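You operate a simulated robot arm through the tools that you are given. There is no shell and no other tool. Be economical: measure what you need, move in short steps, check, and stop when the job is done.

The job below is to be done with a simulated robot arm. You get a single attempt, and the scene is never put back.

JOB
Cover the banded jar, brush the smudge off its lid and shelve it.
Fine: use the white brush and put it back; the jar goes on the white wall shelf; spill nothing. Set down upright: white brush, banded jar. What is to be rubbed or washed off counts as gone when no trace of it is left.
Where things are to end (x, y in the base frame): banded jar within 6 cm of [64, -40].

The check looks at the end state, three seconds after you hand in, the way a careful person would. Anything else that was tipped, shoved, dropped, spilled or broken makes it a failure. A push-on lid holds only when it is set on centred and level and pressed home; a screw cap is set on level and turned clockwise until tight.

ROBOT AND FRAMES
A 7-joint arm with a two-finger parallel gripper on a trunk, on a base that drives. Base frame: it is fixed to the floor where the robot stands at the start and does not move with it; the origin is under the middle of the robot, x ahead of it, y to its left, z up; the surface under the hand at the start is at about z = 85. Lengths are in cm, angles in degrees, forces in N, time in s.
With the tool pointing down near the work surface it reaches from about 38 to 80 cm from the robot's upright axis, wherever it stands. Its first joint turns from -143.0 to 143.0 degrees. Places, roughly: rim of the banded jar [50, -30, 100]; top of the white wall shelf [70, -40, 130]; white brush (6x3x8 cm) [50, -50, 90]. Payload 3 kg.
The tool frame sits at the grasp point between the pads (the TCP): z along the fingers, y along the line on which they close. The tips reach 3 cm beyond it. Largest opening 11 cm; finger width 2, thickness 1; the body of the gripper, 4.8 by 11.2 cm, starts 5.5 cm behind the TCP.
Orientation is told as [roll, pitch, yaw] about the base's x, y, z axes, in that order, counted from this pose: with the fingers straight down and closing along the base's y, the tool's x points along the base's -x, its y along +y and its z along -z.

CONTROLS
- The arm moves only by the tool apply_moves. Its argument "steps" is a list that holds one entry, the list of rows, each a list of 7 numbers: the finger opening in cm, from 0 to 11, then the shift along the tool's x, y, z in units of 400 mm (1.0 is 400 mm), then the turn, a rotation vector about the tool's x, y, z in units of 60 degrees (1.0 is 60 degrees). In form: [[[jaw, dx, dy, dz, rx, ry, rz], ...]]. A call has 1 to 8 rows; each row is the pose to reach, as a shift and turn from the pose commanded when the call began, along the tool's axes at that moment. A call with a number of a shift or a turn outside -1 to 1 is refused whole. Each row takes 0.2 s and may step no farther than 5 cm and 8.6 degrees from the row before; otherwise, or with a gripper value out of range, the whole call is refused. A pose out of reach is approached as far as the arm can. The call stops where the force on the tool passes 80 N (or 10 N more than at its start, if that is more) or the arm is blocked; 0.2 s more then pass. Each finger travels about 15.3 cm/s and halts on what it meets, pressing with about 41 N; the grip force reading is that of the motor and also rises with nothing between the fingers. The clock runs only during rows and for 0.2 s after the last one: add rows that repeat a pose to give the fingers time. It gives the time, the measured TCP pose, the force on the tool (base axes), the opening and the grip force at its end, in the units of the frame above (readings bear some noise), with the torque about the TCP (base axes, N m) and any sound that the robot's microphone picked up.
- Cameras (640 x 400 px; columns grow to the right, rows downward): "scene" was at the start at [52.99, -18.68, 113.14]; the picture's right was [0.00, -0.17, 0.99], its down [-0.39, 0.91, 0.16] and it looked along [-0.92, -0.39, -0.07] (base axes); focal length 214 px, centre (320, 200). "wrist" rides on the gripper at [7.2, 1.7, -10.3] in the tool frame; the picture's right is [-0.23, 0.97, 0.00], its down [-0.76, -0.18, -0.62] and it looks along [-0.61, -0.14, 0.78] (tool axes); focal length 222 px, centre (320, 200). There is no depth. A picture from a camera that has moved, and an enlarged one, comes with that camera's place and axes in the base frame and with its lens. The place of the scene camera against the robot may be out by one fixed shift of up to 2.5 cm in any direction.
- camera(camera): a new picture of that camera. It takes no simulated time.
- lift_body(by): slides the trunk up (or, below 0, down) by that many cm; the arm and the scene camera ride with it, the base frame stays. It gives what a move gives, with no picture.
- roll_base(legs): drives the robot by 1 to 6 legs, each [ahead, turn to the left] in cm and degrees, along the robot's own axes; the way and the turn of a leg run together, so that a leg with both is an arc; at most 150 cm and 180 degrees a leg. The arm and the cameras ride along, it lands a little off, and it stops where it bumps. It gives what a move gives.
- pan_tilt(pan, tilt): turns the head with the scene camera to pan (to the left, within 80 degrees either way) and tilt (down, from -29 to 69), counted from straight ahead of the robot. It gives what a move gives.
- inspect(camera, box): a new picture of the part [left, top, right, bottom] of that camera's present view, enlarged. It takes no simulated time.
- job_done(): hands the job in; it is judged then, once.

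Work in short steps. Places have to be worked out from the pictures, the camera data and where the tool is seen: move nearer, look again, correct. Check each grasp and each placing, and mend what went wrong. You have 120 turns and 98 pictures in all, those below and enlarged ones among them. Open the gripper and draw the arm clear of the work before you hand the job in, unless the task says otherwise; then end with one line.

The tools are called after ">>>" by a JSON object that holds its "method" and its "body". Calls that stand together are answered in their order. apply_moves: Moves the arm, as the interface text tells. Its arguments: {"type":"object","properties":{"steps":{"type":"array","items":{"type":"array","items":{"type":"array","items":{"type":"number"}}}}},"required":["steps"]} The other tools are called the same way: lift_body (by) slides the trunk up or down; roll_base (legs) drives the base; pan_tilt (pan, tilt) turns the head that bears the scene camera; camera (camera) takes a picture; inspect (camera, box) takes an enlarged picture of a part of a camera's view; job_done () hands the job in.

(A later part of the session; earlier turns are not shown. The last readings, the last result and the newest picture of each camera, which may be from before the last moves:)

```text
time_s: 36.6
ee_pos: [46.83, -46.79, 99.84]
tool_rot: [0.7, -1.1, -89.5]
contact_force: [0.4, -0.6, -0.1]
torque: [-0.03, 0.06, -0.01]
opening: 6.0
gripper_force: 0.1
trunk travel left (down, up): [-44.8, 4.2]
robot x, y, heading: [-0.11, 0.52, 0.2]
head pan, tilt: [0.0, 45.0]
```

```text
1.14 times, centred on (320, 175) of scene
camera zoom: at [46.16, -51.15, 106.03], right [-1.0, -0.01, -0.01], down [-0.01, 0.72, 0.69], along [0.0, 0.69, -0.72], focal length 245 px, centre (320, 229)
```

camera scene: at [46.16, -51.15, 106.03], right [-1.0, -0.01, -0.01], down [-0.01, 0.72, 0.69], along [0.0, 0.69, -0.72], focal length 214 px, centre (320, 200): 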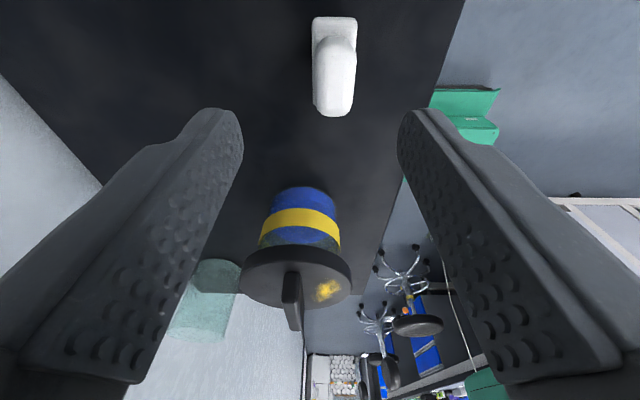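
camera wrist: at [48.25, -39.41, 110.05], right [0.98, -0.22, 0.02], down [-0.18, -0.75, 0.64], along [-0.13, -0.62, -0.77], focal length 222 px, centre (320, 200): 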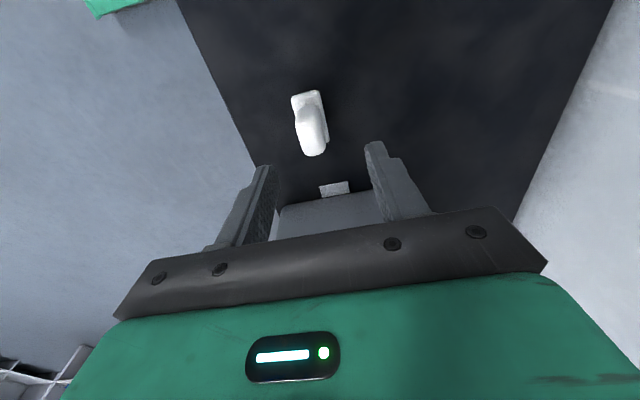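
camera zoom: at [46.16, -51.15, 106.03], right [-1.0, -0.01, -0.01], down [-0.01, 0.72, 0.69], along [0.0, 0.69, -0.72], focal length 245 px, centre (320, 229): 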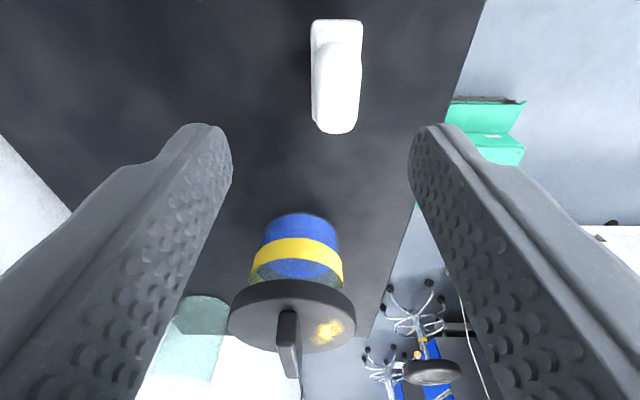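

Box, tag, jar and lid are undisturbed. I tuck the head further (tilt 65), level the tool, and centre over the brush while going down partway.

>>> {"method": "pan_tilt", "body": {"pan": 0, "tilt": 65}}

>>> {"method": "apply_moves", "body": {"steps": [[[6, 0.003, -0.01, 0, 0.0117, 0.0183, 0.008], [6, 0.005, -0.02, 0.04, 0.0117, 0.0183, 0.008], [6, 0.005, -0.02, 0.08, 0.0117, 0.0183, 0.008], [6, 0.005, -0.02, 0.12, 0.0117, 0.0183, 0.008], [6, 0.005, -0.02, 0.12, 0.0117, 0.0183, 0.008]]]}}

>>> {"method": "camera", "body": {"camera": "scene"}}

>>> {"method": "camera", "body": {"camera": "wrist"}}

```text
time_s: 37.4
ee_pos: [46.93, -46.86, 99.87]
tool_rot: [0.7, -1.1, -89.5]
contact_force: [-0.1, -0.9, -0.5]
torque: [-0.01, 0.04, -0.01]
opening: 6.03
gripper_force: 0.0
trunk travel left (down, up): [-44.8, 4.2]
robot x, y, heading: [0.16, -0.06, 0.1]
head pan, tilt: [0.0, 65.0]
```

```text
time_s: 38.6
ee_pos: [46.15, -46.76, 95.24]
tool_rot: [-0.1, 0.0, -90.1]
contact_force: [-0.2, 0.4, 0.8]
torque: [0.0, 0.0, 0.01]
opening: 6.01
gripper_force: 0.1
trunk travel left (down, up): [-44.8, 4.2]
robot x, y, heading: [-0.06, -0.26, -0.0]
head pan, tilt: [0.0, 65.0]
```

```text
61 pictures are left
camera scene: at [45.43, -48.73, 103.39], right [-1.0, 0.0, 0.0], down [0.0, 0.42, 0.91], along [0.0, 0.91, -0.42], focal length 214 px, centre (320, 200)
```

scene: 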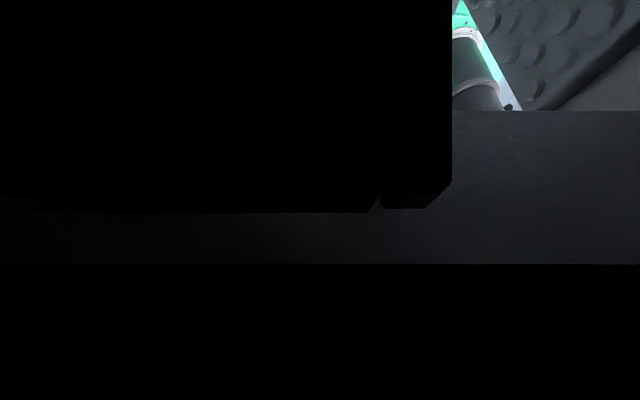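

```text
60 pictures are left
camera wrist: at [47.67, -39.61, 105.53], right [0.97, -0.23, 0.0], down [-0.18, -0.76, 0.62], along [-0.14, -0.61, -0.78], focal length 222 px, centre (320, 200)
```

wrist: 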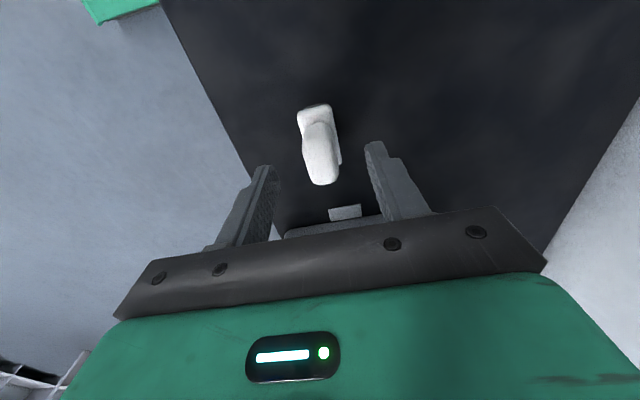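

Brush handle lies between the fingers. Down 3.6 cm and look once more before closing.

>>> {"method": "apply_moves", "body": {"steps": [[[6, 0, 0, 0.03, 0, 0, 0], [6, 0, 0, 0.06, 0, 0, 0], [6, 0, 0, 0.09, 0, 0, 0], [6, 0, 0, 0.09, 0, 0, 0]]]}}

>>> {"method": "inspect", "body": {"camera": "wrist", "box": [220, 60, 420, 260]}}

```text
time_s: 39.6
ee_pos: [46.25, -46.63, 91.34]
tool_rot: [0.0, 0.0, -90.0]
contact_force: [0.5, -0.3, 0.4]
torque: [-0.02, 0.01, -0.01]
opening: 5.99
gripper_force: 0.1
trunk travel left (down, up): [-44.8, 4.2]
robot x, y, heading: [0.1, -0.13, 0.0]
head pan, tilt: [0.0, 65.0]
```

```text
2.00 times, centred on (320, 160) of wrist
camera zoom: at [47.79, -39.51, 101.72], right [0.97, -0.23, 0.0], down [-0.18, -0.76, 0.62], along [-0.14, -0.61, -0.78], focal length 444 px, centre (320, 280)
```

zoom: 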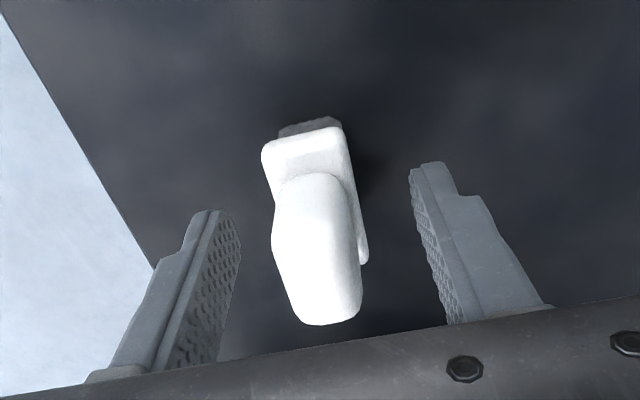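

Well centred; I close on the handle.

>>> {"method": "apply_moves", "body": {"steps": [[[4, 0, 0, 0, 0, 0, 0], [2.5, 0, 0, 0, 0, 0, 0], [1, 0, 0, 0, 0, 0, 0], [0, 0, 0, 0, 0, 0, 0], [0, 0, 0, 0, 0, 0, 0]]]}}

>>> {"method": "inspect", "body": {"camera": "wrist", "box": [220, 60, 420, 260]}}

```text
time_s: 40.8
ee_pos: [46.12, -46.58, 91.43]
tool_rot: [0.0, 0.0, -90.0]
contact_force: [1.0, -0.8, 0.4]
torque: [-0.06, -0.06, -0.01]
opening: 2.71
gripper_force: 41.0
trunk travel left (down, up): [-44.8, 4.2]
robot x, y, heading: [0.0, -0.21, -0.1]
head pan, tilt: [0.0, 65.0]
```

```text
2.00 times, centred on (320, 160) of wrist
camera zoom: at [47.77, -39.5, 101.75], right [0.97, -0.23, 0.0], down [-0.18, -0.76, 0.62], along [-0.14, -0.61, -0.78], focal length 444 px, centre (320, 280)
```

zoom: 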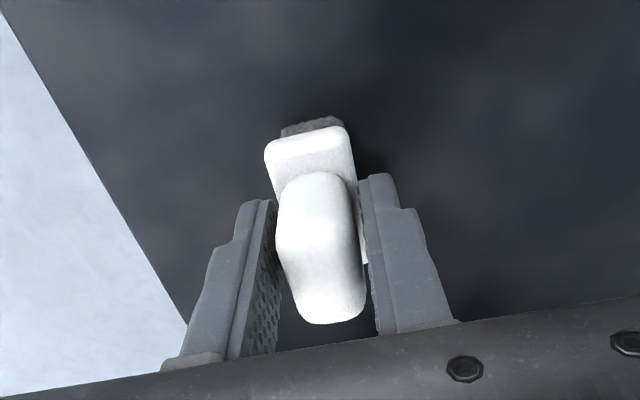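

Gripped (2.71 cm). Pick-up pose noted: (46.12, −46.58, 91.43). I lift and carry it over the smudge side of the lid, staying above.

>>> {"method": "apply_moves", "body": {"steps": [[[0, 0, 0, -0.05, 0, 0, 0], [0, 0, 0, -0.15, 0, 0, 0], [0, 0, 0, -0.25, 0, 0, 0], [0, 0, 0, -0.34, 0, 0, 0], [0, 0.1, -0.003, -0.34, 0, 0, 0], [0, 0.2, -0.003, -0.34, 0, 0, 0], [0, 0.3, -0.003, -0.34, 0, 0, 0], [0, 0.3, -0.003, -0.34, 0, 0, 0]]]}}

>>> {"method": "camera", "body": {"camera": "wrist"}}

```text
time_s: 42.6
ee_pos: [46.14, -34.62, 105.46]
tool_rot: [0.0, -0.1, -90.0]
contact_force: [0.4, 0.1, -1.8]
torque: [0.01, 0.02, 0.02]
opening: 2.72
gripper_force: 41.2
trunk travel left (down, up): [-44.8, 4.2]
robot x, y, heading: [-0.06, -0.09, -0.2]
head pan, tilt: [0.0, 65.0]
```

```text
57 pictures are left
camera wrist: at [47.75, -27.42, 115.84], right [0.97, -0.23, 0.0], down [-0.18, -0.76, 0.62], along [-0.14, -0.61, -0.78], focal length 222 px, centre (320, 200)
```

wrist: 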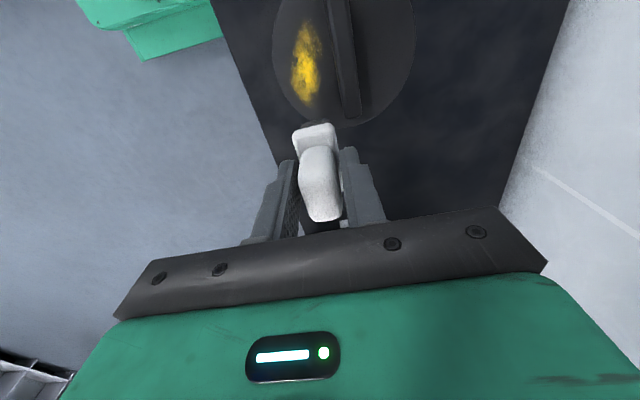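

Smudge spans about (46.9, −27.1) to (45.5, −32.6). I move over its middle and lower the bristles until light contact.

>>> {"method": "apply_moves", "body": {"steps": [[[0, 0.06, 0.002, 0, 0, 0, 0], [0, 0.125, 0.004, 0, 0, 0, 0], [0, 0.125, 0.004, 0.04, 0, 0, 0], [0, 0.125, 0.004, 0.065, 0, 0, 0], [0, 0.125, 0.004, 0.078, 0, 0, 0], [0, 0.125, 0.004, 0.085, 0, 0, 0]]]}}

```text
time_s: 44.0
ee_pos: [46.01, -29.76, 102.1]
tool_rot: [0.4, -0.3, -89.9]
contact_force: [-3.3, -1.1, 51.3]
torque: [-0.06, 0.02, 0.05]
opening: 2.82
gripper_force: 40.9
trunk travel left (down, up): [-44.8, 4.2]
robot x, y, heading: [-0.04, -0.54, -0.3]
head pan, tilt: [0.0, 65.0]
```

Contact at ~102.2, but 51 N is too firm. I ease up 2 mm and check.

>>> {"method": "apply_moves", "body": {"steps": [[[0, 0, 0, -0.004, 0, 0, 0], [0, 0, 0, -0.004, 0, 0, 0]]]}}

```text
time_s: 44.6
ee_pos: [46.02, -29.64, 102.07]
tool_rot: [0.2, -0.1, -90.0]
contact_force: [1.5, -6.3, 51.1]
torque: [-0.45, -0.05, 0.0]
opening: 2.71
gripper_force: 41.1
trunk travel left (down, up): [-44.8, 4.2]
robot x, y, heading: [0.07, -0.32, -0.1]
head pan, tilt: [0.0, 65.0]
```

Still 51 N; I ease up another 3 mm.

>>> {"method": "apply_moves", "body": {"steps": [[[0, 0, 0, -0.004, 0, 0, 0], [0, 0, 0, -0.008, 0, 0, 0]]]}}

```text
time_s: 45.2
ee_pos: [45.91, -29.64, 102.04]
tool_rot: [-0.1, 0.0, -89.9]
contact_force: [3.6, -4.6, 20.2]
torque: [-0.39, -0.27, -0.02]
opening: 2.71
gripper_force: 40.6
trunk travel left (down, up): [-44.8, 4.2]
robot x, y, heading: [-0.08, -0.06, -0.1]
head pan, tilt: [0.0, 65.0]
```

20 N now. I ease 1 mm more and make gentle strokes along y.

>>> {"method": "apply_moves", "body": {"steps": [[[0, 0, 0, -0.003, 0, 0, 0], [0, 0.03, 0, -0.003, 0, 0, 0], [0, 0.05, 0, -0.003, 0, 0, 0], [0, 0.02, 0, -0.003, 0, 0, 0], [0, -0.02, 0, -0.003, 0, 0, 0], [0, -0.05, 0, -0.003, 0, 0, 0], [0, -0.02, 0.01, -0.003, 0, 0, 0], [0, 0, 0.01, -0.003, 0, 0, 0]]]}}

>>> {"method": "camera", "body": {"camera": "wrist"}}

```text
time_s: 47.0
ee_pos: [46.6, -29.79, 102.17]
tool_rot: [0.0, -0.1, -90.0]
contact_force: [0.3, -1.1, -0.4]
torque: [-0.03, 0.01, 0.02]
opening: 2.69
gripper_force: 41.2
trunk travel left (down, up): [-44.8, 4.2]
robot x, y, heading: [-0.11, -0.02, 0.0]
head pan, tilt: [0.0, 65.0]
```

```text
56 pictures are left
camera wrist: at [48.19, -22.67, 112.55], right [0.97, -0.23, 0.0], down [-0.18, -0.76, 0.62], along [-0.14, -0.61, -0.78], focal length 222 px, centre (320, 200)
```

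wrist: 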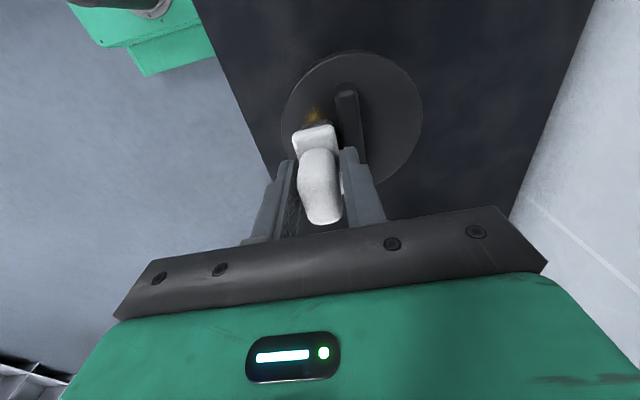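

The smudge is fading; contact has gone light, so I lower 2 mm and stroke again at this x, over a wider range.

>>> {"method": "apply_moves", "body": {"steps": [[[0, 0, 0, 0.005, 0, 0, 0], [0, 0.04, 0, 0.005, 0, 0, 0], [0, 0.07, 0, 0.005, 0, 0, 0], [0, 0.03, 0, 0.005, 0, 0, 0], [0, -0.02, 0, 0.005, 0, 0, 0], [0, -0.06, 0, 0.005, 0, 0, 0], [0, -0.02, -0.01, 0.005, 0, 0, 0], [0, 0.03, -0.015, 0.005, 0, 0, 0]]]}}

>>> {"method": "apply_moves", "body": {"steps": [[[0, 0.04, 0, 0, 0, 0, 0], [0, 0, 0, 0, 0, 0, 0], [0, -0.05, 0, 0, 0, 0, 0], [0, -0.09, 0, 0, 0, 0, 0], [0, -0.05, -0.012, 0, 0, 0, 0], [0, 0, -0.012, 0, 0, 0, 0], [0, 0.04, -0.012, 0, 0, 0, 0], [0, 0.04, -0.012, -0.05, 0, 0, 0]]]}}

```text
time_s: 48.8
ee_pos: [45.68, -28.59, 102.06]
tool_rot: [0.0, 0.0, -90.0]
contact_force: [0.1, 1.5, 5.8]
torque: [0.23, 0.0, -0.04]
opening: 2.73
gripper_force: 41.4
trunk travel left (down, up): [-44.8, 4.2]
robot x, y, heading: [-0.12, 0.04, -0.2]
head pan, tilt: [0.0, 65.0]
```

```text
time_s: 50.6
ee_pos: [45.17, -26.86, 104.2]
tool_rot: [0.0, -0.1, -90.1]
contact_force: [-0.5, -1.0, -1.0]
torque: [0.01, 0.0, -0.04]
opening: 2.71
gripper_force: 40.9
trunk travel left (down, up): [-44.8, 4.2]
robot x, y, heading: [-0.07, -0.02, 0.1]
head pan, tilt: [0.0, 65.0]
```

Strokes done without trouble. I raise and back off toward −y to see the lid.

>>> {"method": "apply_moves", "body": {"steps": [[[0, 0, 0, -0.04, 0, 0, 0], [0, -0.1, 0, -0.04, 0, 0, 0], [0, -0.2, 0.01, -0.04, 0, 0, 0], [0, -0.25, 0.01, -0.04, 0, 0, 0], [0, -0.25, 0.01, -0.04, 0, 0, 0]]]}}

>>> {"method": "inspect", "body": {"camera": "wrist", "box": [220, 0, 460, 150]}}

```text
time_s: 51.8
ee_pos: [45.81, -36.96, 105.74]
tool_rot: [-0.1, 0.0, -90.1]
contact_force: [0.0, 0.1, -1.4]
torque: [0.05, -0.03, -0.05]
opening: 2.71
gripper_force: 41.3
trunk travel left (down, up): [-44.8, 4.2]
robot x, y, heading: [0.07, 0.13, 0.0]
head pan, tilt: [0.0, 65.0]
```

```text
2.67 times, centred on (340, 75) of wrist
camera zoom: at [47.38, -29.91, 116.01], right [0.97, -0.23, 0.0], down [-0.18, -0.76, 0.62], along [-0.14, -0.61, -0.78], focal length 592 px, centre (267, 533)
```

zoom: 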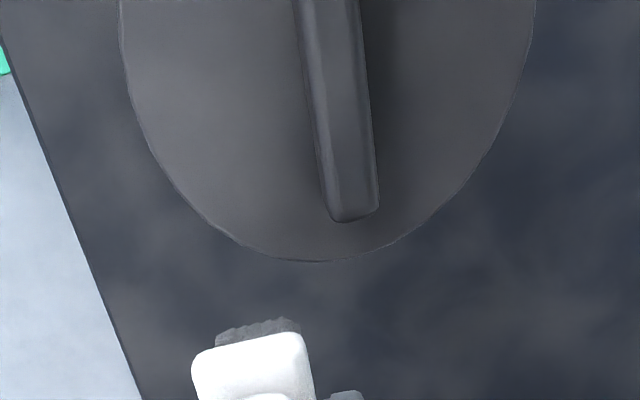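

The visible half is clean. I step +3 cm in y to see the rest of the lid.

>>> {"method": "apply_moves", "body": {"steps": [[[0, 0.07, 0, -0.02, 0, 0, 0], [0, 0.09, 0, -0.04, 0, 0, 0], [0, 0.09, 0, -0.04, 0, 0, 0]]]}}

>>> {"method": "inspect", "body": {"camera": "wrist", "box": [260, 0, 440, 130]}}

```text
time_s: 52.6
ee_pos: [45.63, -33.36, 107.39]
tool_rot: [-0.1, 0.0, -90.0]
contact_force: [0.2, 0.0, 0.1]
torque: [-0.01, -0.04, -0.04]
opening: 2.72
gripper_force: 40.7
trunk travel left (down, up): [-44.8, 4.2]
robot x, y, heading: [0.12, -0.16, -0.3]
head pan, tilt: [0.0, 65.0]
```

```text
3.08 times, centred on (350, 65) of wrist
camera zoom: at [47.29, -26.2, 117.65], right [0.97, -0.23, 0.0], down [-0.18, -0.76, 0.62], along [-0.14, -0.61, -0.78], focal length 684 px, centre (228, 615)
```

zoom: 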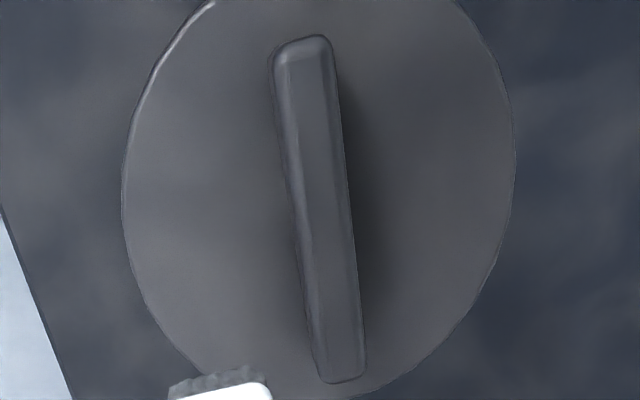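

The lid is clean everywhere. I return the brush to its place, stopping 1.5 cm above the table first.

>>> {"method": "apply_moves", "body": {"steps": [[[0, -0.11, 0.004, 0, 0, 0, 0], [0, -0.22, 0.008, 0, 0, 0, 0], [0, -0.33, 0.012, 0, 0, 0, 0], [0, -0.33, 0.012, 0.1, 0, 0, 0], [0, -0.33, 0.012, 0.2, 0, 0, 0], [0, -0.33, 0.012, 0.3, 0, 0, 0], [0, -0.33, 0.012, 0.36, 0, 0, 0], [0, -0.33, 0.012, 0.36, 0, 0, 0]]]}}

```text
time_s: 54.4
ee_pos: [46.34, -46.24, 93.06]
tool_rot: [0.0, -0.1, -89.9]
contact_force: [0.2, 0.2, -1.3]
torque: [0.06, 0.01, 0.0]
opening: 2.72
gripper_force: 41.3
trunk travel left (down, up): [-44.8, 4.2]
robot x, y, heading: [-0.01, -0.03, -0.0]
head pan, tilt: [0.0, 65.0]
```

>>> {"method": "apply_moves", "body": {"steps": [[[0, -0.008, -0.005, 0.02, 0, 0, 0], [0, -0.008, -0.005, 0.033, 0, 0, 0], [0, -0.008, -0.005, 0.038, 0, 0, 0], [0, -0.008, -0.005, 0.041, 0, 0, 0]]]}}

```text
time_s: 55.4
ee_pos: [46.15, -46.78, 91.32]
tool_rot: [0.0, 0.0, -90.1]
contact_force: [-0.1, 0.8, -1.5]
torque: [-0.02, 0.0, 0.01]
opening: 2.71
gripper_force: 41.2
trunk travel left (down, up): [-44.8, 4.2]
robot x, y, heading: [0.05, -0.06, -0.1]
head pan, tilt: [0.0, 65.0]
```

Weight still hangs (−1.5 N), so there is a little gap left; I lower further in 1 mm steps until contact shows.

>>> {"method": "apply_moves", "body": {"steps": [[[0, 0, 0, 0.003, 0, 0, 0], [0, 0, 0, 0.005, 0, 0, 0], [0, 0, 0, 0.005, 0, 0, 0]]]}}

```text
time_s: 56.2
ee_pos: [46.23, -46.62, 91.13]
tool_rot: [0.1, -0.1, -90.0]
contact_force: [1.4, 3.2, 9.4]
torque: [0.39, 0.08, -0.05]
opening: 2.7
gripper_force: 40.8
trunk travel left (down, up): [-44.8, 4.2]
robot x, y, heading: [0.18, -0.09, 0.1]
head pan, tilt: [0.0, 65.0]
```

The brush touches the table (9 N). I open slowly and rise, then check that it stands.

>>> {"method": "apply_moves", "body": {"steps": [[[3.2, 0, 0, 0, 0, 0, 0], [5, 0, 0, 0, 0, 0, 0], [6, 0, 0, 0, 0, 0, 0], [6, 0, 0, -0.06, 0, 0, 0], [6, 0, 0, -0.16, 0, 0, 0], [6, 0, 0, -0.26, 0, 0, 0], [6, 0.05, 0, -0.34, 0, 0, 0], [6, 0.05, 0, -0.34, 0, 0, 0]]]}}

>>> {"method": "camera", "body": {"camera": "wrist"}}

```text
time_s: 58.0
ee_pos: [45.77, -44.89, 104.61]
tool_rot: [0.0, -0.1, -90.1]
contact_force: [0.2, -0.3, -1.5]
torque: [0.01, 0.0, 0.0]
opening: 6.02
gripper_force: 0.0
trunk travel left (down, up): [-44.8, 4.2]
robot x, y, heading: [0.18, 0.47, 0.2]
head pan, tilt: [0.0, 65.0]
```

```text
53 pictures are left
camera wrist: at [47.39, -37.76, 114.96], right [0.97, -0.23, 0.0], down [-0.18, -0.76, 0.62], along [-0.14, -0.61, -0.78], focal length 222 px, centre (320, 200)
```

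wrist: 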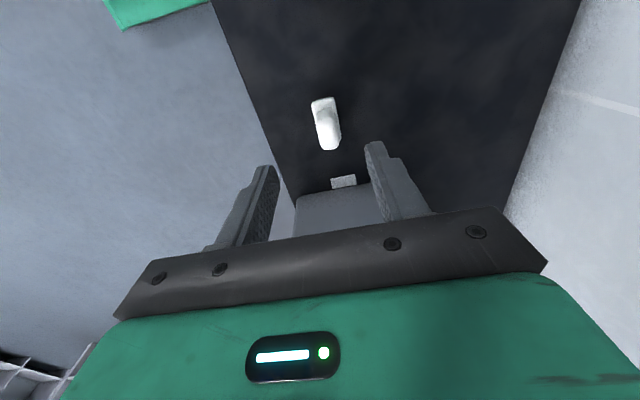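

The brush stands where it was. Next I'll grip the jar body from the robot's side with the hand pitched about 45°; first I back toward (40, −30), turning yaw back toward 0.

>>> {"method": "apply_moves", "body": {"steps": [[[8, 0.03, -0.025, -0.03, 0, 0, -0.14], [10, 0.08, -0.05, -0.05, 0, 0, -0.28], [11, 0.13, -0.075, -0.06, 0, 0, -0.42], [11, 0.18, -0.1, -0.06, 0, 0, -0.56], [11, 0.23, -0.125, -0.06, 0, 0, -0.7], [11, 0.28, -0.15, -0.06, 0, 0, -0.84], [11, 0.33, -0.16, -0.06, 0, 0, -0.98], [11, 0.38, -0.16, -0.06, 0, 0, -1.12]]]}}

>>> {"method": "apply_moves", "body": {"steps": [[[11, 0, 0, 0, 0, 0, -0.13], [11, 0, 0, 0, 0, 0, -0.26], [11, 0, 0, 0, 0, 0, -0.38], [11, 0, 0, 0, 0, 0, -0.38]]]}}

```text
refused: -1.12 is not a number from -1 to 1
```

```text
time_s: 59.0
ee_pos: [45.97, -44.88, 104.51]
tool_rot: [0.0, 0.0, -67.0]
contact_force: [-0.5, -0.7, 0.2]
torque: [0.0, -0.01, 0.0]
opening: 10.99
gripper_force: 0.1
trunk travel left (down, up): [-44.8, 4.2]
robot x, y, heading: [-0.04, -0.19, -0.0]
head pan, tilt: [0.0, 65.0]
```

First call was refused for exceeding 1.0; the second part turned to −67°. I now move and turn together within limits.

>>> {"method": "apply_moves", "body": {"steps": [[[11, 0.03, 0, -0.04, 0, 0, -0.14], [11, 0.09, 0.002, -0.06, 0, 0, -0.28], [11, 0.15, 0.004, -0.06, 0, 0, -0.42], [11, 0.21, 0.006, -0.06, 0, 0, -0.56], [11, 0.27, 0.008, -0.06, 0, 0, -0.7], [11, 0.34, 0.01, -0.06, 0, 0, -0.84], [11, 0.41, 0.011, -0.06, 0, 0, -0.98], [11, 0.41, 0.011, -0.06, 0, 0, -0.98]]]}}

>>> {"method": "pan_tilt", "body": {"pan": 0, "tilt": -20}}

```text
time_s: 60.8
ee_pos: [40.28, -29.57, 106.98]
tool_rot: [-0.1, -0.1, -8.3]
contact_force: [0.5, 0.6, -1.3]
torque: [0.01, -0.01, -0.03]
opening: 11.01
gripper_force: 0.0
trunk travel left (down, up): [-44.8, 4.2]
robot x, y, heading: [-0.02, 0.19, -0.0]
head pan, tilt: [0.0, 65.0]
```

```text
time_s: 62.4
ee_pos: [40.35, -29.59, 107.02]
tool_rot: [0.1, 0.0, -8.4]
contact_force: [0.2, 0.6, -0.1]
torque: [-0.01, -0.01, -0.04]
opening: 11.0
gripper_force: 0.1
trunk travel left (down, up): [-44.8, 4.2]
robot x, y, heading: [0.18, -0.26, -0.1]
head pan, tilt: [0.0, -20.0]
```

I'll drive back 15 cm for elbow room, then finish the yaw.

>>> {"method": "roll_base", "body": {"legs": [[-15, 0]]}}

>>> {"method": "apply_moves", "body": {"steps": [[[11, 0, 0, 0, 0, 0, -0.14], [11, -0.08, 0, 0, 0, 0, -0.14], [11, -0.08, 0, 0, 0, 0, -0.14]]]}}

```text
time_s: 63.8
ee_pos: [24.93, -29.59, 107.03]
tool_rot: [0.0, -0.1, -8.5]
contact_force: [0.3, -0.2, 0.5]
torque: [0.0, 0.0, 0.0]
opening: 11.0
gripper_force: 0.0
trunk travel left (down, up): [-44.8, 4.2]
robot x, y, heading: [-15.44, -0.27, -0.1]
head pan, tilt: [0.0, -20.0]
```

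```text
time_s: 64.6
ee_pos: [28.03, -29.9, 106.94]
tool_rot: [0.0, 0.0, -0.1]
contact_force: [0.7, 0.6, 0.8]
torque: [-0.04, 0.02, 0.0]
opening: 10.99
gripper_force: 0.1
trunk travel left (down, up): [-44.8, 4.2]
robot x, y, heading: [-14.93, 0.12, -0.0]
head pan, tilt: [0.0, -20.0]
```

Now pitch the hand −45° while moving forward a little.

>>> {"method": "apply_moves", "body": {"steps": [[[11, -0.02, 0.007, 0.01, 0, -0.14, 0], [11, -0.04, 0.007, 0.02, 0, -0.28, 0], [11, -0.07, 0.007, 0.03, 0, -0.42, 0], [11, -0.1, 0.007, 0.04, 0, -0.56, 0], [11, -0.13, 0.007, 0.05, 0, -0.7, 0], [11, -0.15, 0.007, 0.06, 0, -0.75, 0], [11, -0.15, 0.007, 0.06, 0, -0.75, 0]]]}}

>>> {"method": "camera", "body": {"camera": "wrist"}}

>>> {"method": "camera", "body": {"camera": "scene"}}

```text
time_s: 66.2
ee_pos: [33.91, -29.77, 104.72]
tool_rot: [-0.2, -45.0, 0.1]
contact_force: [-0.2, 0.1, 0.0]
torque: [-0.03, -0.04, 0.0]
opening: 10.99
gripper_force: 0.0
trunk travel left (down, up): [-44.8, 4.2]
robot x, y, heading: [-15.46, -0.35, -0.1]
head pan, tilt: [0.0, -20.0]
```

```text
52 pictures are left
camera wrist: at [21.43, -28.03, 106.81], right [0.16, 0.97, 0.16], down [0.1, -0.18, 0.98], along [0.98, -0.14, -0.12], focal length 222 px, centre (320, 200)
```

wrist: 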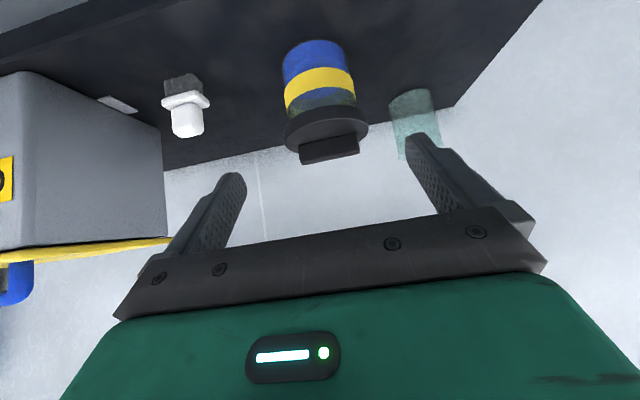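

```text
51 pictures are left
camera scene: at [39.33, -30.21, 119.58], right [0.0, -1.0, 0.0], down [-0.42, 0.0, -0.91], along [0.91, 0.0, -0.42], focal length 214 px, centre (320, 200)
```

scene: 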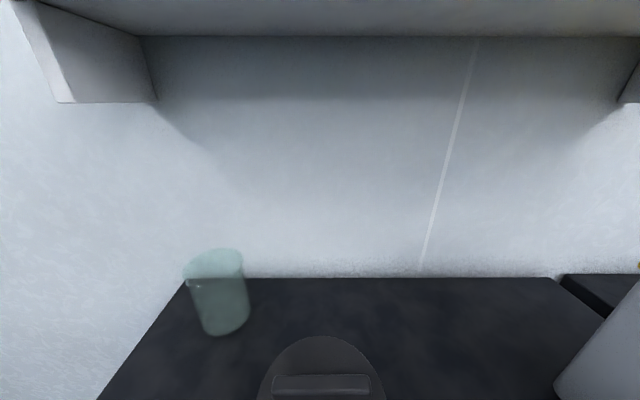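

Very clear views: lid is level, jar tapers, shelf underside with brackets is seen. I advance along the 45° line toward the jar, stopping ~4 cm short.

>>> {"method": "apply_moves", "body": {"steps": [[[11, -0.0127, 0.005, 0.1, 0, 0, 0], [11, -0.0127, 0.005, 0.2, 0, 0, 0], [11, -0.0127, 0.005, 0.3, 0, 0, 0], [11, -0.0127, 0.005, 0.36, 0, 0, 0], [11, -0.0127, 0.005, 0.36, 0, 0, 0]]]}}

>>> {"method": "camera", "body": {"camera": "wrist"}}

```text
time_s: 67.4
ee_pos: [44.51, -29.46, 94.43]
tool_rot: [0.1, -44.9, 0.0]
contact_force: [0.9, 0.4, 0.5]
torque: [-0.03, 0.0, -0.02]
opening: 11.0
gripper_force: 0.1
trunk travel left (down, up): [-44.8, 4.2]
robot x, y, heading: [-15.29, -0.58, -0.3]
head pan, tilt: [0.0, -20.0]
```

```text
50 pictures are left
camera wrist: at [31.93, -27.86, 96.7], right [0.16, 0.97, 0.16], down [0.1, -0.18, 0.98], along [0.98, -0.14, -0.12], focal length 222 px, centre (320, 200)
```

wrist: 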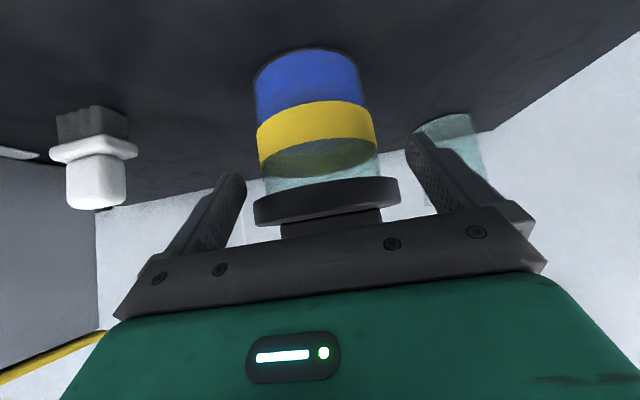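

Jar is centred between the fingers and well clear. I advance the last 3.9 cm slowly.

>>> {"method": "apply_moves", "body": {"steps": [[[11, -0.007, 0, 0.03, 0, 0, 0], [11, -0.007, 0, 0.06, 0, 0, 0], [11, -0.007, 0, 0.08, 0, 0, 0], [11, -0.007, 0, 0.0985, 0, 0, 0], [11, -0.007, 0, 0.0985, 0, 0, 0]]]}}

>>> {"method": "camera", "body": {"camera": "wrist"}}

```text
time_s: 68.6
ee_pos: [47.53, -29.61, 92.18]
tool_rot: [0.0, -45.0, 0.0]
contact_force: [-1.2, 0.0, 0.7]
torque: [-0.01, -0.02, -0.07]
opening: 11.0
gripper_force: 0.1
trunk travel left (down, up): [-44.8, 4.2]
robot x, y, heading: [-15.06, -0.09, -0.1]
head pan, tilt: [0.0, -20.0]
```

```text
49 pictures are left
camera wrist: at [35.06, -27.98, 94.32], right [0.16, 0.97, 0.16], down [0.1, -0.18, 0.98], along [0.98, -0.14, -0.12], focal length 222 px, centre (320, 200)
```

wrist: 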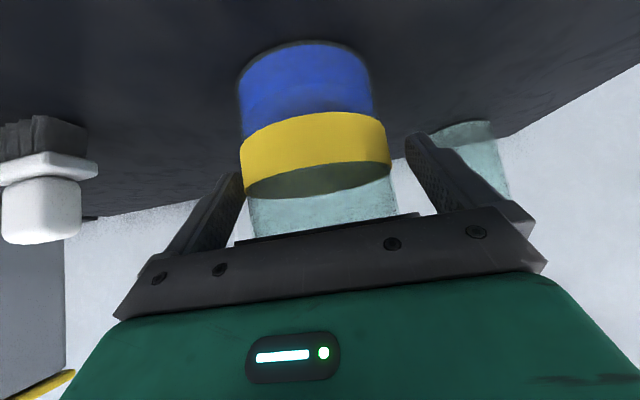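

No contact yet; tips straddle the band. I close the fingers gradually.

>>> {"method": "apply_moves", "body": {"steps": [[[10, 0, 0, 0, 0, 0, 0], [9, 0, 0, 0, 0, 0, 0], [8, 0, 0, 0, 0, 0, 0], [6, 0, 0, 0, 0, 0, 0], [5, 0, 0, 0, 0, 0, 0]]]}}

>>> {"method": "camera", "body": {"camera": "wrist"}}

```text
time_s: 69.8
ee_pos: [47.66, -29.58, 92.14]
tool_rot: [-0.1, -45.1, -0.1]
contact_force: [0.6, 1.2, 2.2]
torque: [0.26, -0.05, 0.03]
opening: 9.47
gripper_force: 41.0
trunk travel left (down, up): [-44.8, 4.2]
robot x, y, heading: [-15.32, 0.07, -0.0]
head pan, tilt: [0.0, -20.0]
```

```text
48 pictures are left
camera wrist: at [35.09, -27.98, 94.34], right [0.16, 0.97, 0.16], down [0.1, -0.18, 0.98], along [0.98, -0.14, -0.12], focal length 222 px, centre (320, 200)
```

wrist: 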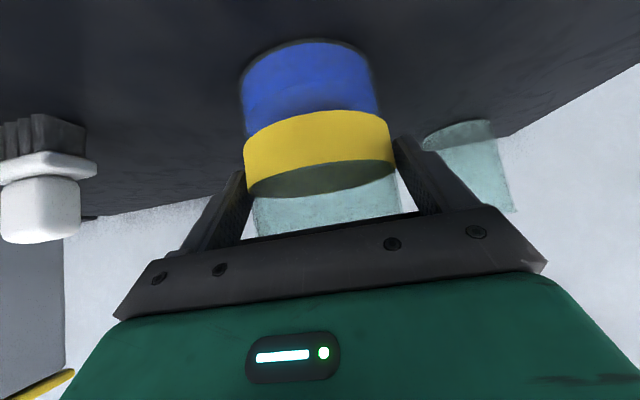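

Gripped at 9.47 cm on the body. I lift 3 cm straight up and check that it hangs upright.

>>> {"method": "apply_moves", "body": {"steps": [[[5, -0.006, 0, -0.006, 0, 0, 0], [5, -0.015, 0, -0.015, 0, 0, 0], [5, -0.03, 0, -0.03, 0, 0, 0], [5, -0.053, 0, -0.053, 0, 0, 0], [5, -0.053, 0, -0.053, 0, 0, 0]]]}}

>>> {"method": "camera", "body": {"camera": "wrist"}}

>>> {"method": "camera", "body": {"camera": "scene"}}

```text
time_s: 71.0
ee_pos: [47.5, -29.67, 95.16]
tool_rot: [-0.1, -45.0, -0.1]
contact_force: [-0.4, -0.2, -4.0]
torque: [-0.01, 0.04, 0.0]
opening: 9.49
gripper_force: 41.0
trunk travel left (down, up): [-44.8, 4.2]
robot x, y, heading: [-15.4, -0.09, 0.1]
head pan, tilt: [0.0, -20.0]
```

```text
47 pictures are left
camera wrist: at [35.08, -28.02, 97.36], right [0.16, 0.97, 0.16], down [0.1, -0.18, 0.98], along [0.98, -0.14, -0.12], focal length 222 px, centre (320, 200)
```

wrist: 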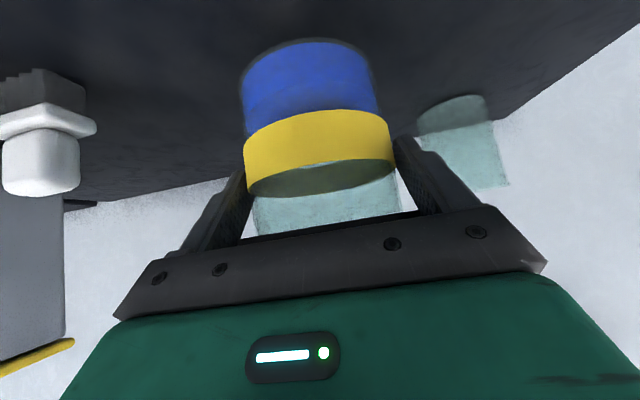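

```text
46 pictures are left
camera scene: at [53.0, -30.2, 110.09], right [0.0, -1.0, 0.0], down [-0.42, 0.0, -0.91], along [0.91, 0.0, -0.42], focal length 214 px, centre (320, 200)
```

scene: 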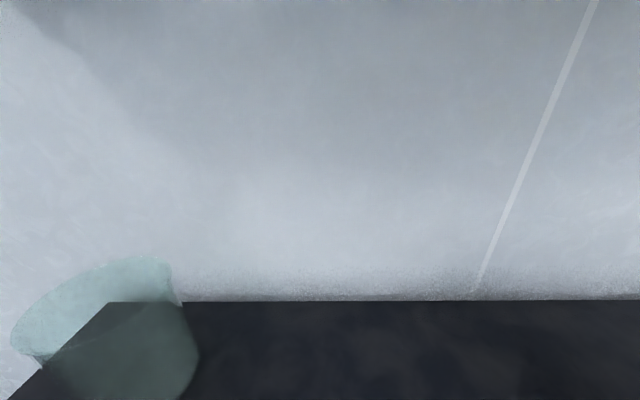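

Held firmly (4 N), upright. I drive back 30 cm to clear the shelf before raising.

>>> {"method": "roll_base", "body": {"legs": [[-15, 0], [-15, 0]]}}

>>> {"method": "lift_body", "body": {"by": 4}}

>>> {"method": "camera", "body": {"camera": "scene"}}

```text
time_s: 73.4
ee_pos: [17.39, -29.69, 95.28]
tool_rot: [0.0, -45.0, -0.1]
contact_force: [-0.1, 0.4, -3.4]
torque: [-0.01, 0.05, 0.03]
opening: 9.47
gripper_force: 41.2
trunk travel left (down, up): [-44.8, 4.2]
robot x, y, heading: [-45.23, -0.22, -0.3]
head pan, tilt: [0.0, -20.0]
```

```text
time_s: 74.2
ee_pos: [17.33, -29.73, 99.2]
tool_rot: [-0.2, -45.0, -0.1]
contact_force: [0.1, -0.2, -4.4]
torque: [-0.02, 0.04, -0.02]
opening: 9.49
gripper_force: 40.6
trunk travel left (down, up): [-48.8, 0.2]
robot x, y, heading: [-45.54, -0.02, 0.0]
head pan, tilt: [0.0, -20.0]
```

```text
45 pictures are left
camera scene: at [22.67, -30.24, 114.12], right [0.0, -1.0, 0.0], down [-0.42, 0.0, -0.91], along [0.91, 0.0, -0.42], focal length 214 px, centre (320, 200)
```

scene: 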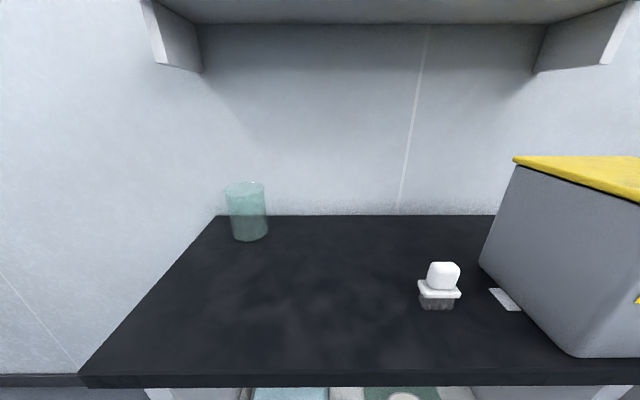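

All is in order on the bench. I raise the jar straight up about 36 cm.

>>> {"method": "apply_moves", "body": {"steps": [[[5, -0.08, 0, -0.08, 0, 0, 0], [5, -0.16, 0, -0.16, 0, 0, 0], [5, -0.24, 0, -0.24, 0, 0, 0], [5, -0.32, 0, -0.32, 0, 0, 0], [5, -0.4, 0, -0.4, 0, 0, 0], [5, -0.48, 0, -0.48, 0, 0, 0], [5, -0.56, 0, -0.56, 0, 0, 0], [5, -0.64, 0, -0.64, 0, 0, 0]]]}}

>>> {"method": "camera", "body": {"camera": "scene"}}

>>> {"method": "camera", "body": {"camera": "wrist"}}

```text
time_s: 76.0
ee_pos: [17.01, -29.52, 135.49]
tool_rot: [-0.1, -44.9, 0.0]
contact_force: [1.2, -0.1, -4.1]
torque: [0.05, 0.08, 0.02]
opening: 9.49
gripper_force: 40.7
trunk travel left (down, up): [-48.8, 0.2]
robot x, y, heading: [-45.36, -0.53, -0.1]
head pan, tilt: [0.0, -20.0]
```

```text
44 pictures are left
camera scene: at [22.53, -30.09, 150.43], right [0.0, -1.0, 0.0], down [-0.42, 0.0, -0.91], along [0.91, 0.0, -0.42], focal length 214 px, centre (320, 200)
```

scene: 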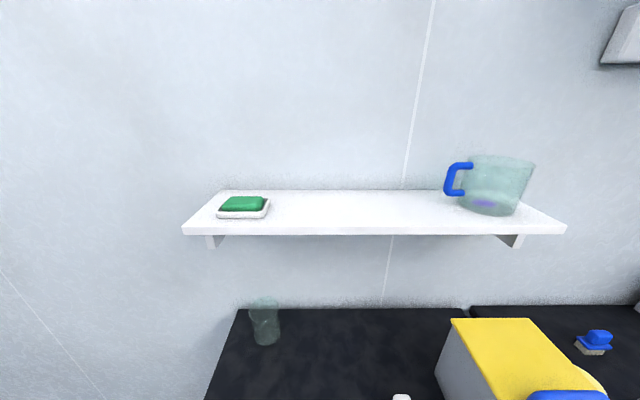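

```text
43 pictures are left
camera wrist: at [4.61, -27.9, 137.7], right [0.16, 0.97, 0.16], down [0.1, -0.18, 0.98], along [0.98, -0.14, -0.12], focal length 222 px, centre (320, 200)
```

wrist: 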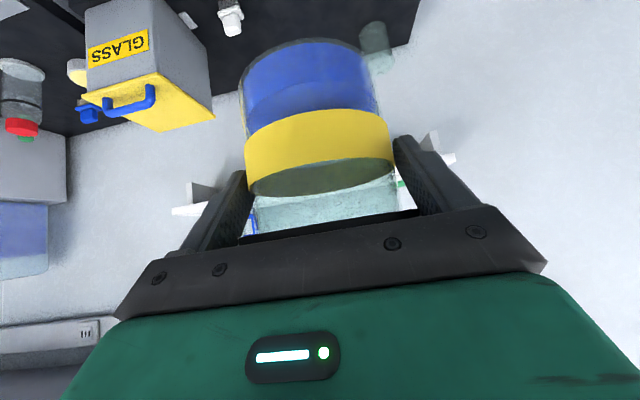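

The shelf shows: top z≈129–130, front edge x≈56, soap dish near y −8…−19 and a jug near y −56 and beyond; the slot at y=−40 is free. I shift the arm to y=−40 and up 5 cm.

>>> {"method": "apply_moves", "body": {"steps": [[[5, -0.03, -0.08, -0.03, 0, 0, 0], [5, -0.06, -0.17, -0.06, 0, 0, 0], [5, -0.09, -0.2625, -0.09, 0, 0, 0], [5, -0.09, -0.2625, -0.09, 0, 0, 0]]]}}

>>> {"method": "roll_base", "body": {"legs": [[15, 0], [13, 0]]}}

>>> {"method": "camera", "body": {"camera": "scene"}}

>>> {"method": "camera", "body": {"camera": "wrist"}}

```text
time_s: 77.0
ee_pos: [17.01, -40.46, 140.93]
tool_rot: [0.0, -45.2, -0.2]
contact_force: [-0.7, -1.9, -4.0]
torque: [0.04, 0.03, 0.02]
opening: 9.45
gripper_force: 41.1
trunk travel left (down, up): [-48.8, 0.2]
robot x, y, heading: [-45.48, 0.37, -0.1]
head pan, tilt: [0.0, -20.0]
```

```text
time_s: 79.2
ee_pos: [45.25, -40.64, 140.87]
tool_rot: [0.0, -45.1, -0.3]
contact_force: [0.9, 0.7, -3.0]
torque: [0.03, 0.03, 0.02]
opening: 9.47
gripper_force: 41.1
trunk travel left (down, up): [-48.8, 0.2]
robot x, y, heading: [-17.62, -0.28, -0.1]
head pan, tilt: [0.0, -20.0]
```

```text
42 pictures are left
camera scene: at [50.6, -41.14, 155.77], right [-0.01, -1.0, 0.0], down [-0.42, 0.0, -0.91], along [0.91, 0.0, -0.42], focal length 214 px, centre (320, 200)
```

scene: 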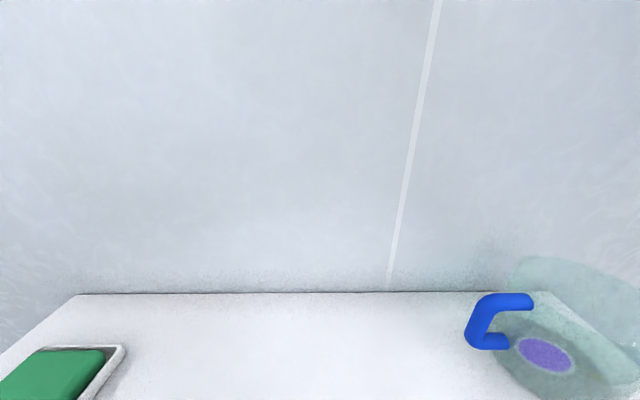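

```text
41 pictures are left
camera wrist: at [32.68, -38.88, 143.04], right [0.17, 0.97, 0.16], down [0.1, -0.18, 0.98], along [0.98, -0.15, -0.12], focal length 222 px, centre (320, 200)
```

wrist: 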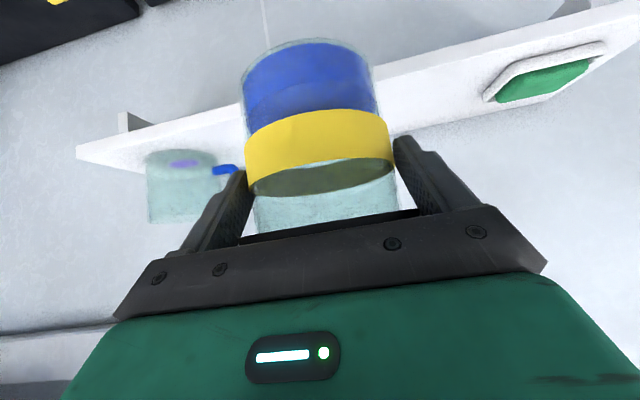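

Jar bottom is ~4 cm above the shelf with free room. I drive 10 cm ahead, then extend the arm 6.8 cm and re-centre y.

>>> {"method": "roll_base", "body": {"legs": [[10, 0]]}}

>>> {"method": "apply_moves", "body": {"steps": [[[5, -0.04, 0.008, 0.04, 0, 0, 0], [5, -0.08, 0.015, 0.08, 0, 0, 0], [5, -0.118, 0.02, 0.118, 0, 0, 0], [5, -0.118, 0.02, 0.118, 0, 0, 0]]]}}

>>> {"method": "camera", "body": {"camera": "wrist"}}

```text
time_s: 80.4
ee_pos: [55.3, -40.53, 140.85]
tool_rot: [0.1, -45.0, -0.2]
contact_force: [-0.6, 0.3, -3.3]
torque: [-0.02, 0.07, -0.01]
opening: 9.49
gripper_force: 41.2
trunk travel left (down, up): [-48.8, 0.2]
robot x, y, heading: [-7.34, 0.16, -0.3]
head pan, tilt: [0.0, -20.0]
```

```text
time_s: 81.4
ee_pos: [61.94, -39.79, 141.0]
tool_rot: [0.0, -44.9, -0.4]
contact_force: [0.0, -0.6, -3.2]
torque: [-0.01, 0.08, 0.02]
opening: 9.48
gripper_force: 41.0
trunk travel left (down, up): [-48.8, 0.2]
robot x, y, heading: [-7.37, -0.08, -0.3]
head pan, tilt: [0.0, -20.0]
```

```text
40 pictures are left
camera wrist: at [49.38, -38.09, 143.09], right [0.17, 0.97, 0.16], down [0.1, -0.18, 0.98], along [0.98, -0.15, -0.12], focal length 222 px, centre (320, 200)
```

wrist: 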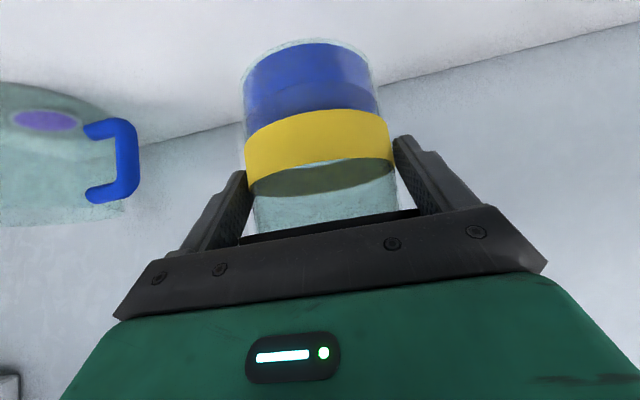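

Jar is over (63.4, −39.8). I lower 3.2 cm, then feel for the shelf.

>>> {"method": "apply_moves", "body": {"steps": [[[5, 0.02, 0, 0.02, 0, 0, 0], [5, 0.04, 0, 0.04, 0, 0, 0], [5, 0.053, 0, 0.053, 0, 0, 0], [5, 0.057, 0, 0.057, 0, 0, 0]]]}}

>>> {"method": "camera", "body": {"camera": "wrist"}}

```text
time_s: 82.4
ee_pos: [61.89, -39.82, 137.74]
tool_rot: [0.0, -44.9, -0.3]
contact_force: [0.9, 0.7, -3.7]
torque: [0.01, 0.07, 0.0]
opening: 9.47
gripper_force: 40.5
trunk travel left (down, up): [-48.8, 0.2]
robot x, y, heading: [-7.45, -0.17, -0.0]
head pan, tilt: [0.0, -20.0]
```

```text
39 pictures are left
camera wrist: at [49.39, -38.14, 139.78], right [0.17, 0.97, 0.16], down [0.1, -0.18, 0.98], along [0.98, -0.15, -0.12], focal length 222 px, centre (320, 200)
```

wrist: 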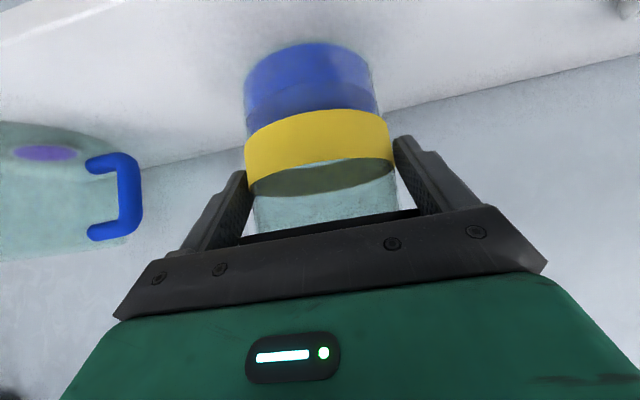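

Close to the shelf now; I lower in 1.5–2 mm steps watching the force.

>>> {"method": "apply_moves", "body": {"steps": [[[5, 0.004, 0, 0.004, 0, 0, 0], [5, 0.008, 0, 0.008, 0, 0, 0], [5, 0.012, 0, 0.012, 0, 0, 0]]]}}

```text
time_s: 83.2
ee_pos: [61.81, -39.67, 136.98]
tool_rot: [-0.1, -45.0, -0.3]
contact_force: [-0.1, -0.3, -4.2]
torque: [0.0, 0.1, 0.02]
opening: 9.48
gripper_force: 41.0
trunk travel left (down, up): [-48.8, 0.2]
robot x, y, heading: [-7.34, -0.34, -0.5]
head pan, tilt: [0.0, -20.0]
```

>>> {"method": "apply_moves", "body": {"steps": [[[5, 0.003, 0, 0.003, 0, 0, 0], [5, 0.006, 0, 0.006, 0, 0, 0], [5, 0.006, 0, 0.006, 0, 0, 0]]]}}

```text
time_s: 84.0
ee_pos: [61.94, -39.72, 136.76]
tool_rot: [0.1, -45.0, -0.3]
contact_force: [-0.3, 0.0, -3.4]
torque: [-0.02, 0.06, -0.02]
opening: 9.48
gripper_force: 41.2
trunk travel left (down, up): [-48.8, 0.2]
robot x, y, heading: [-7.59, -0.38, -0.2]
head pan, tilt: [0.0, -20.0]
```

Still hanging (−3.4 N); I continue down a few millimetres.

>>> {"method": "apply_moves", "body": {"steps": [[[5, 0.003, 0, 0.003, 0, 0, 0], [5, 0.006, 0, 0.006, 0, 0, 0], [5, 0.009, 0, 0.009, 0, 0, 0], [5, 0.009, 0, 0.009, 0, 0, 0]]]}}

```text
time_s: 85.0
ee_pos: [62.04, -39.83, 136.21]
tool_rot: [0.0, -45.0, -0.3]
contact_force: [0.4, -0.9, -4.2]
torque: [0.02, 0.07, 0.01]
opening: 9.48
gripper_force: 40.8
trunk travel left (down, up): [-48.8, 0.2]
robot x, y, heading: [-7.41, -0.52, -0.1]
head pan, tilt: [0.0, -20.0]
```

>>> {"method": "inspect", "body": {"camera": "wrist", "box": [200, 20, 420, 160]}}

>>> {"method": "apply_moves", "body": {"steps": [[[5, 0.003, 0, 0.003, 0, 0, 0], [5, 0.006, 0, 0.006, 0, 0, 0], [5, 0.009, 0, 0.009, 0, 0, 0], [5, 0.009, 0, 0.009, 0, 0, 0]]]}}

```text
2.86 times, centred on (310, 90) of wrist
camera zoom: at [49.47, -38.05, 138.41], right [0.17, 0.97, 0.16], down [0.1, -0.18, 0.98], along [0.98, -0.15, -0.12], focal length 635 px, centre (349, 514)
```

zoom: 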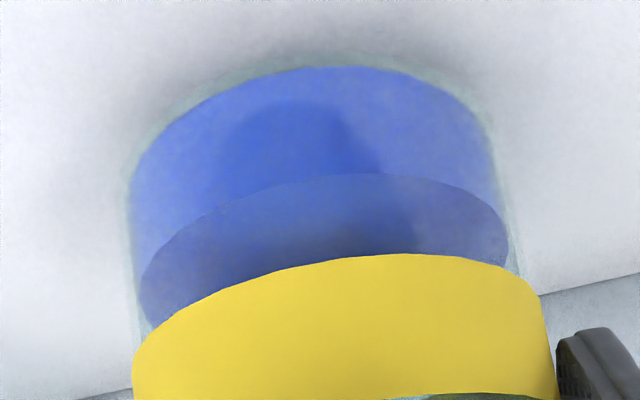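

```text
time_s: 86.0
ee_pos: [61.8, -39.75, 135.7]
tool_rot: [0.0, -45.1, -0.3]
contact_force: [0.8, 0.3, -3.7]
torque: [0.01, 0.04, 0.0]
opening: 9.5
gripper_force: 41.8
trunk travel left (down, up): [-48.8, 0.2]
robot x, y, heading: [-7.08, -0.45, -0.2]
head pan, tilt: [0.0, -20.0]
```

The shadow shows the base is nearly down; no contact yet, so I keep lowering gently.

>>> {"method": "apply_moves", "body": {"steps": [[[5, 0.003, 0, 0.003, 0, 0, 0], [5, 0.006, 0, 0.006, 0, 0, 0], [5, 0.009, 0, 0.009, 0, 0, 0], [5, 0.009, 0, 0.009, 0, 0, 0]]]}}

```text
time_s: 87.0
ee_pos: [61.88, -39.66, 135.28]
tool_rot: [0.0, -45.1, -0.2]
contact_force: [2.3, -1.9, 8.8]
torque: [-0.2, 0.2, 0.02]
opening: 9.46
gripper_force: 40.9
trunk travel left (down, up): [-48.8, 0.2]
robot x, y, heading: [-7.19, -0.46, -0.2]
head pan, tilt: [0.0, -20.0]
```

Contact (+8.8 N): the jar is on the shelf. I open slowly and look before withdrawing.

>>> {"method": "apply_moves", "body": {"steps": [[[9.8, 0, 0, 0, 0, 0, 0], [10.4, 0, 0, 0, 0, 0, 0], [11, 0, 0, 0, 0, 0, 0], [11, 0, 0, 0, 0, 0, 0]]]}}

>>> {"method": "camera", "body": {"camera": "wrist"}}

```text
time_s: 88.0
ee_pos: [61.77, -39.68, 135.13]
tool_rot: [0.0, -45.0, -0.4]
contact_force: [0.2, 0.0, -0.2]
torque: [0.0, 0.01, -0.01]
opening: 10.98
gripper_force: 0.0
trunk travel left (down, up): [-48.8, 0.2]
robot x, y, heading: [-7.02, -0.33, -0.2]
head pan, tilt: [0.0, -20.0]
```

```text
37 pictures are left
camera wrist: at [49.34, -38.1, 137.34], right [0.17, 0.97, 0.16], down [0.1, -0.18, 0.98], along [0.98, -0.15, -0.12], focal length 222 px, centre (320, 200)
```

wrist: 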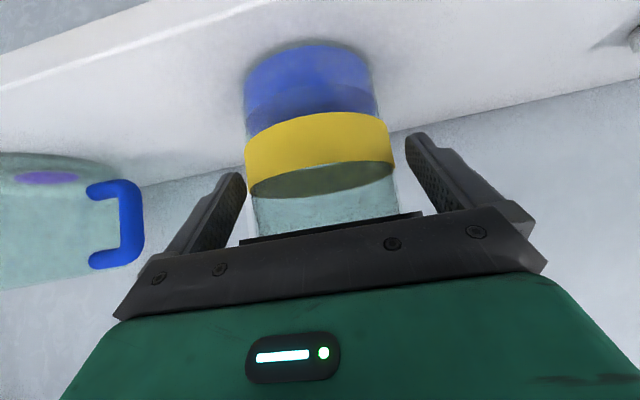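

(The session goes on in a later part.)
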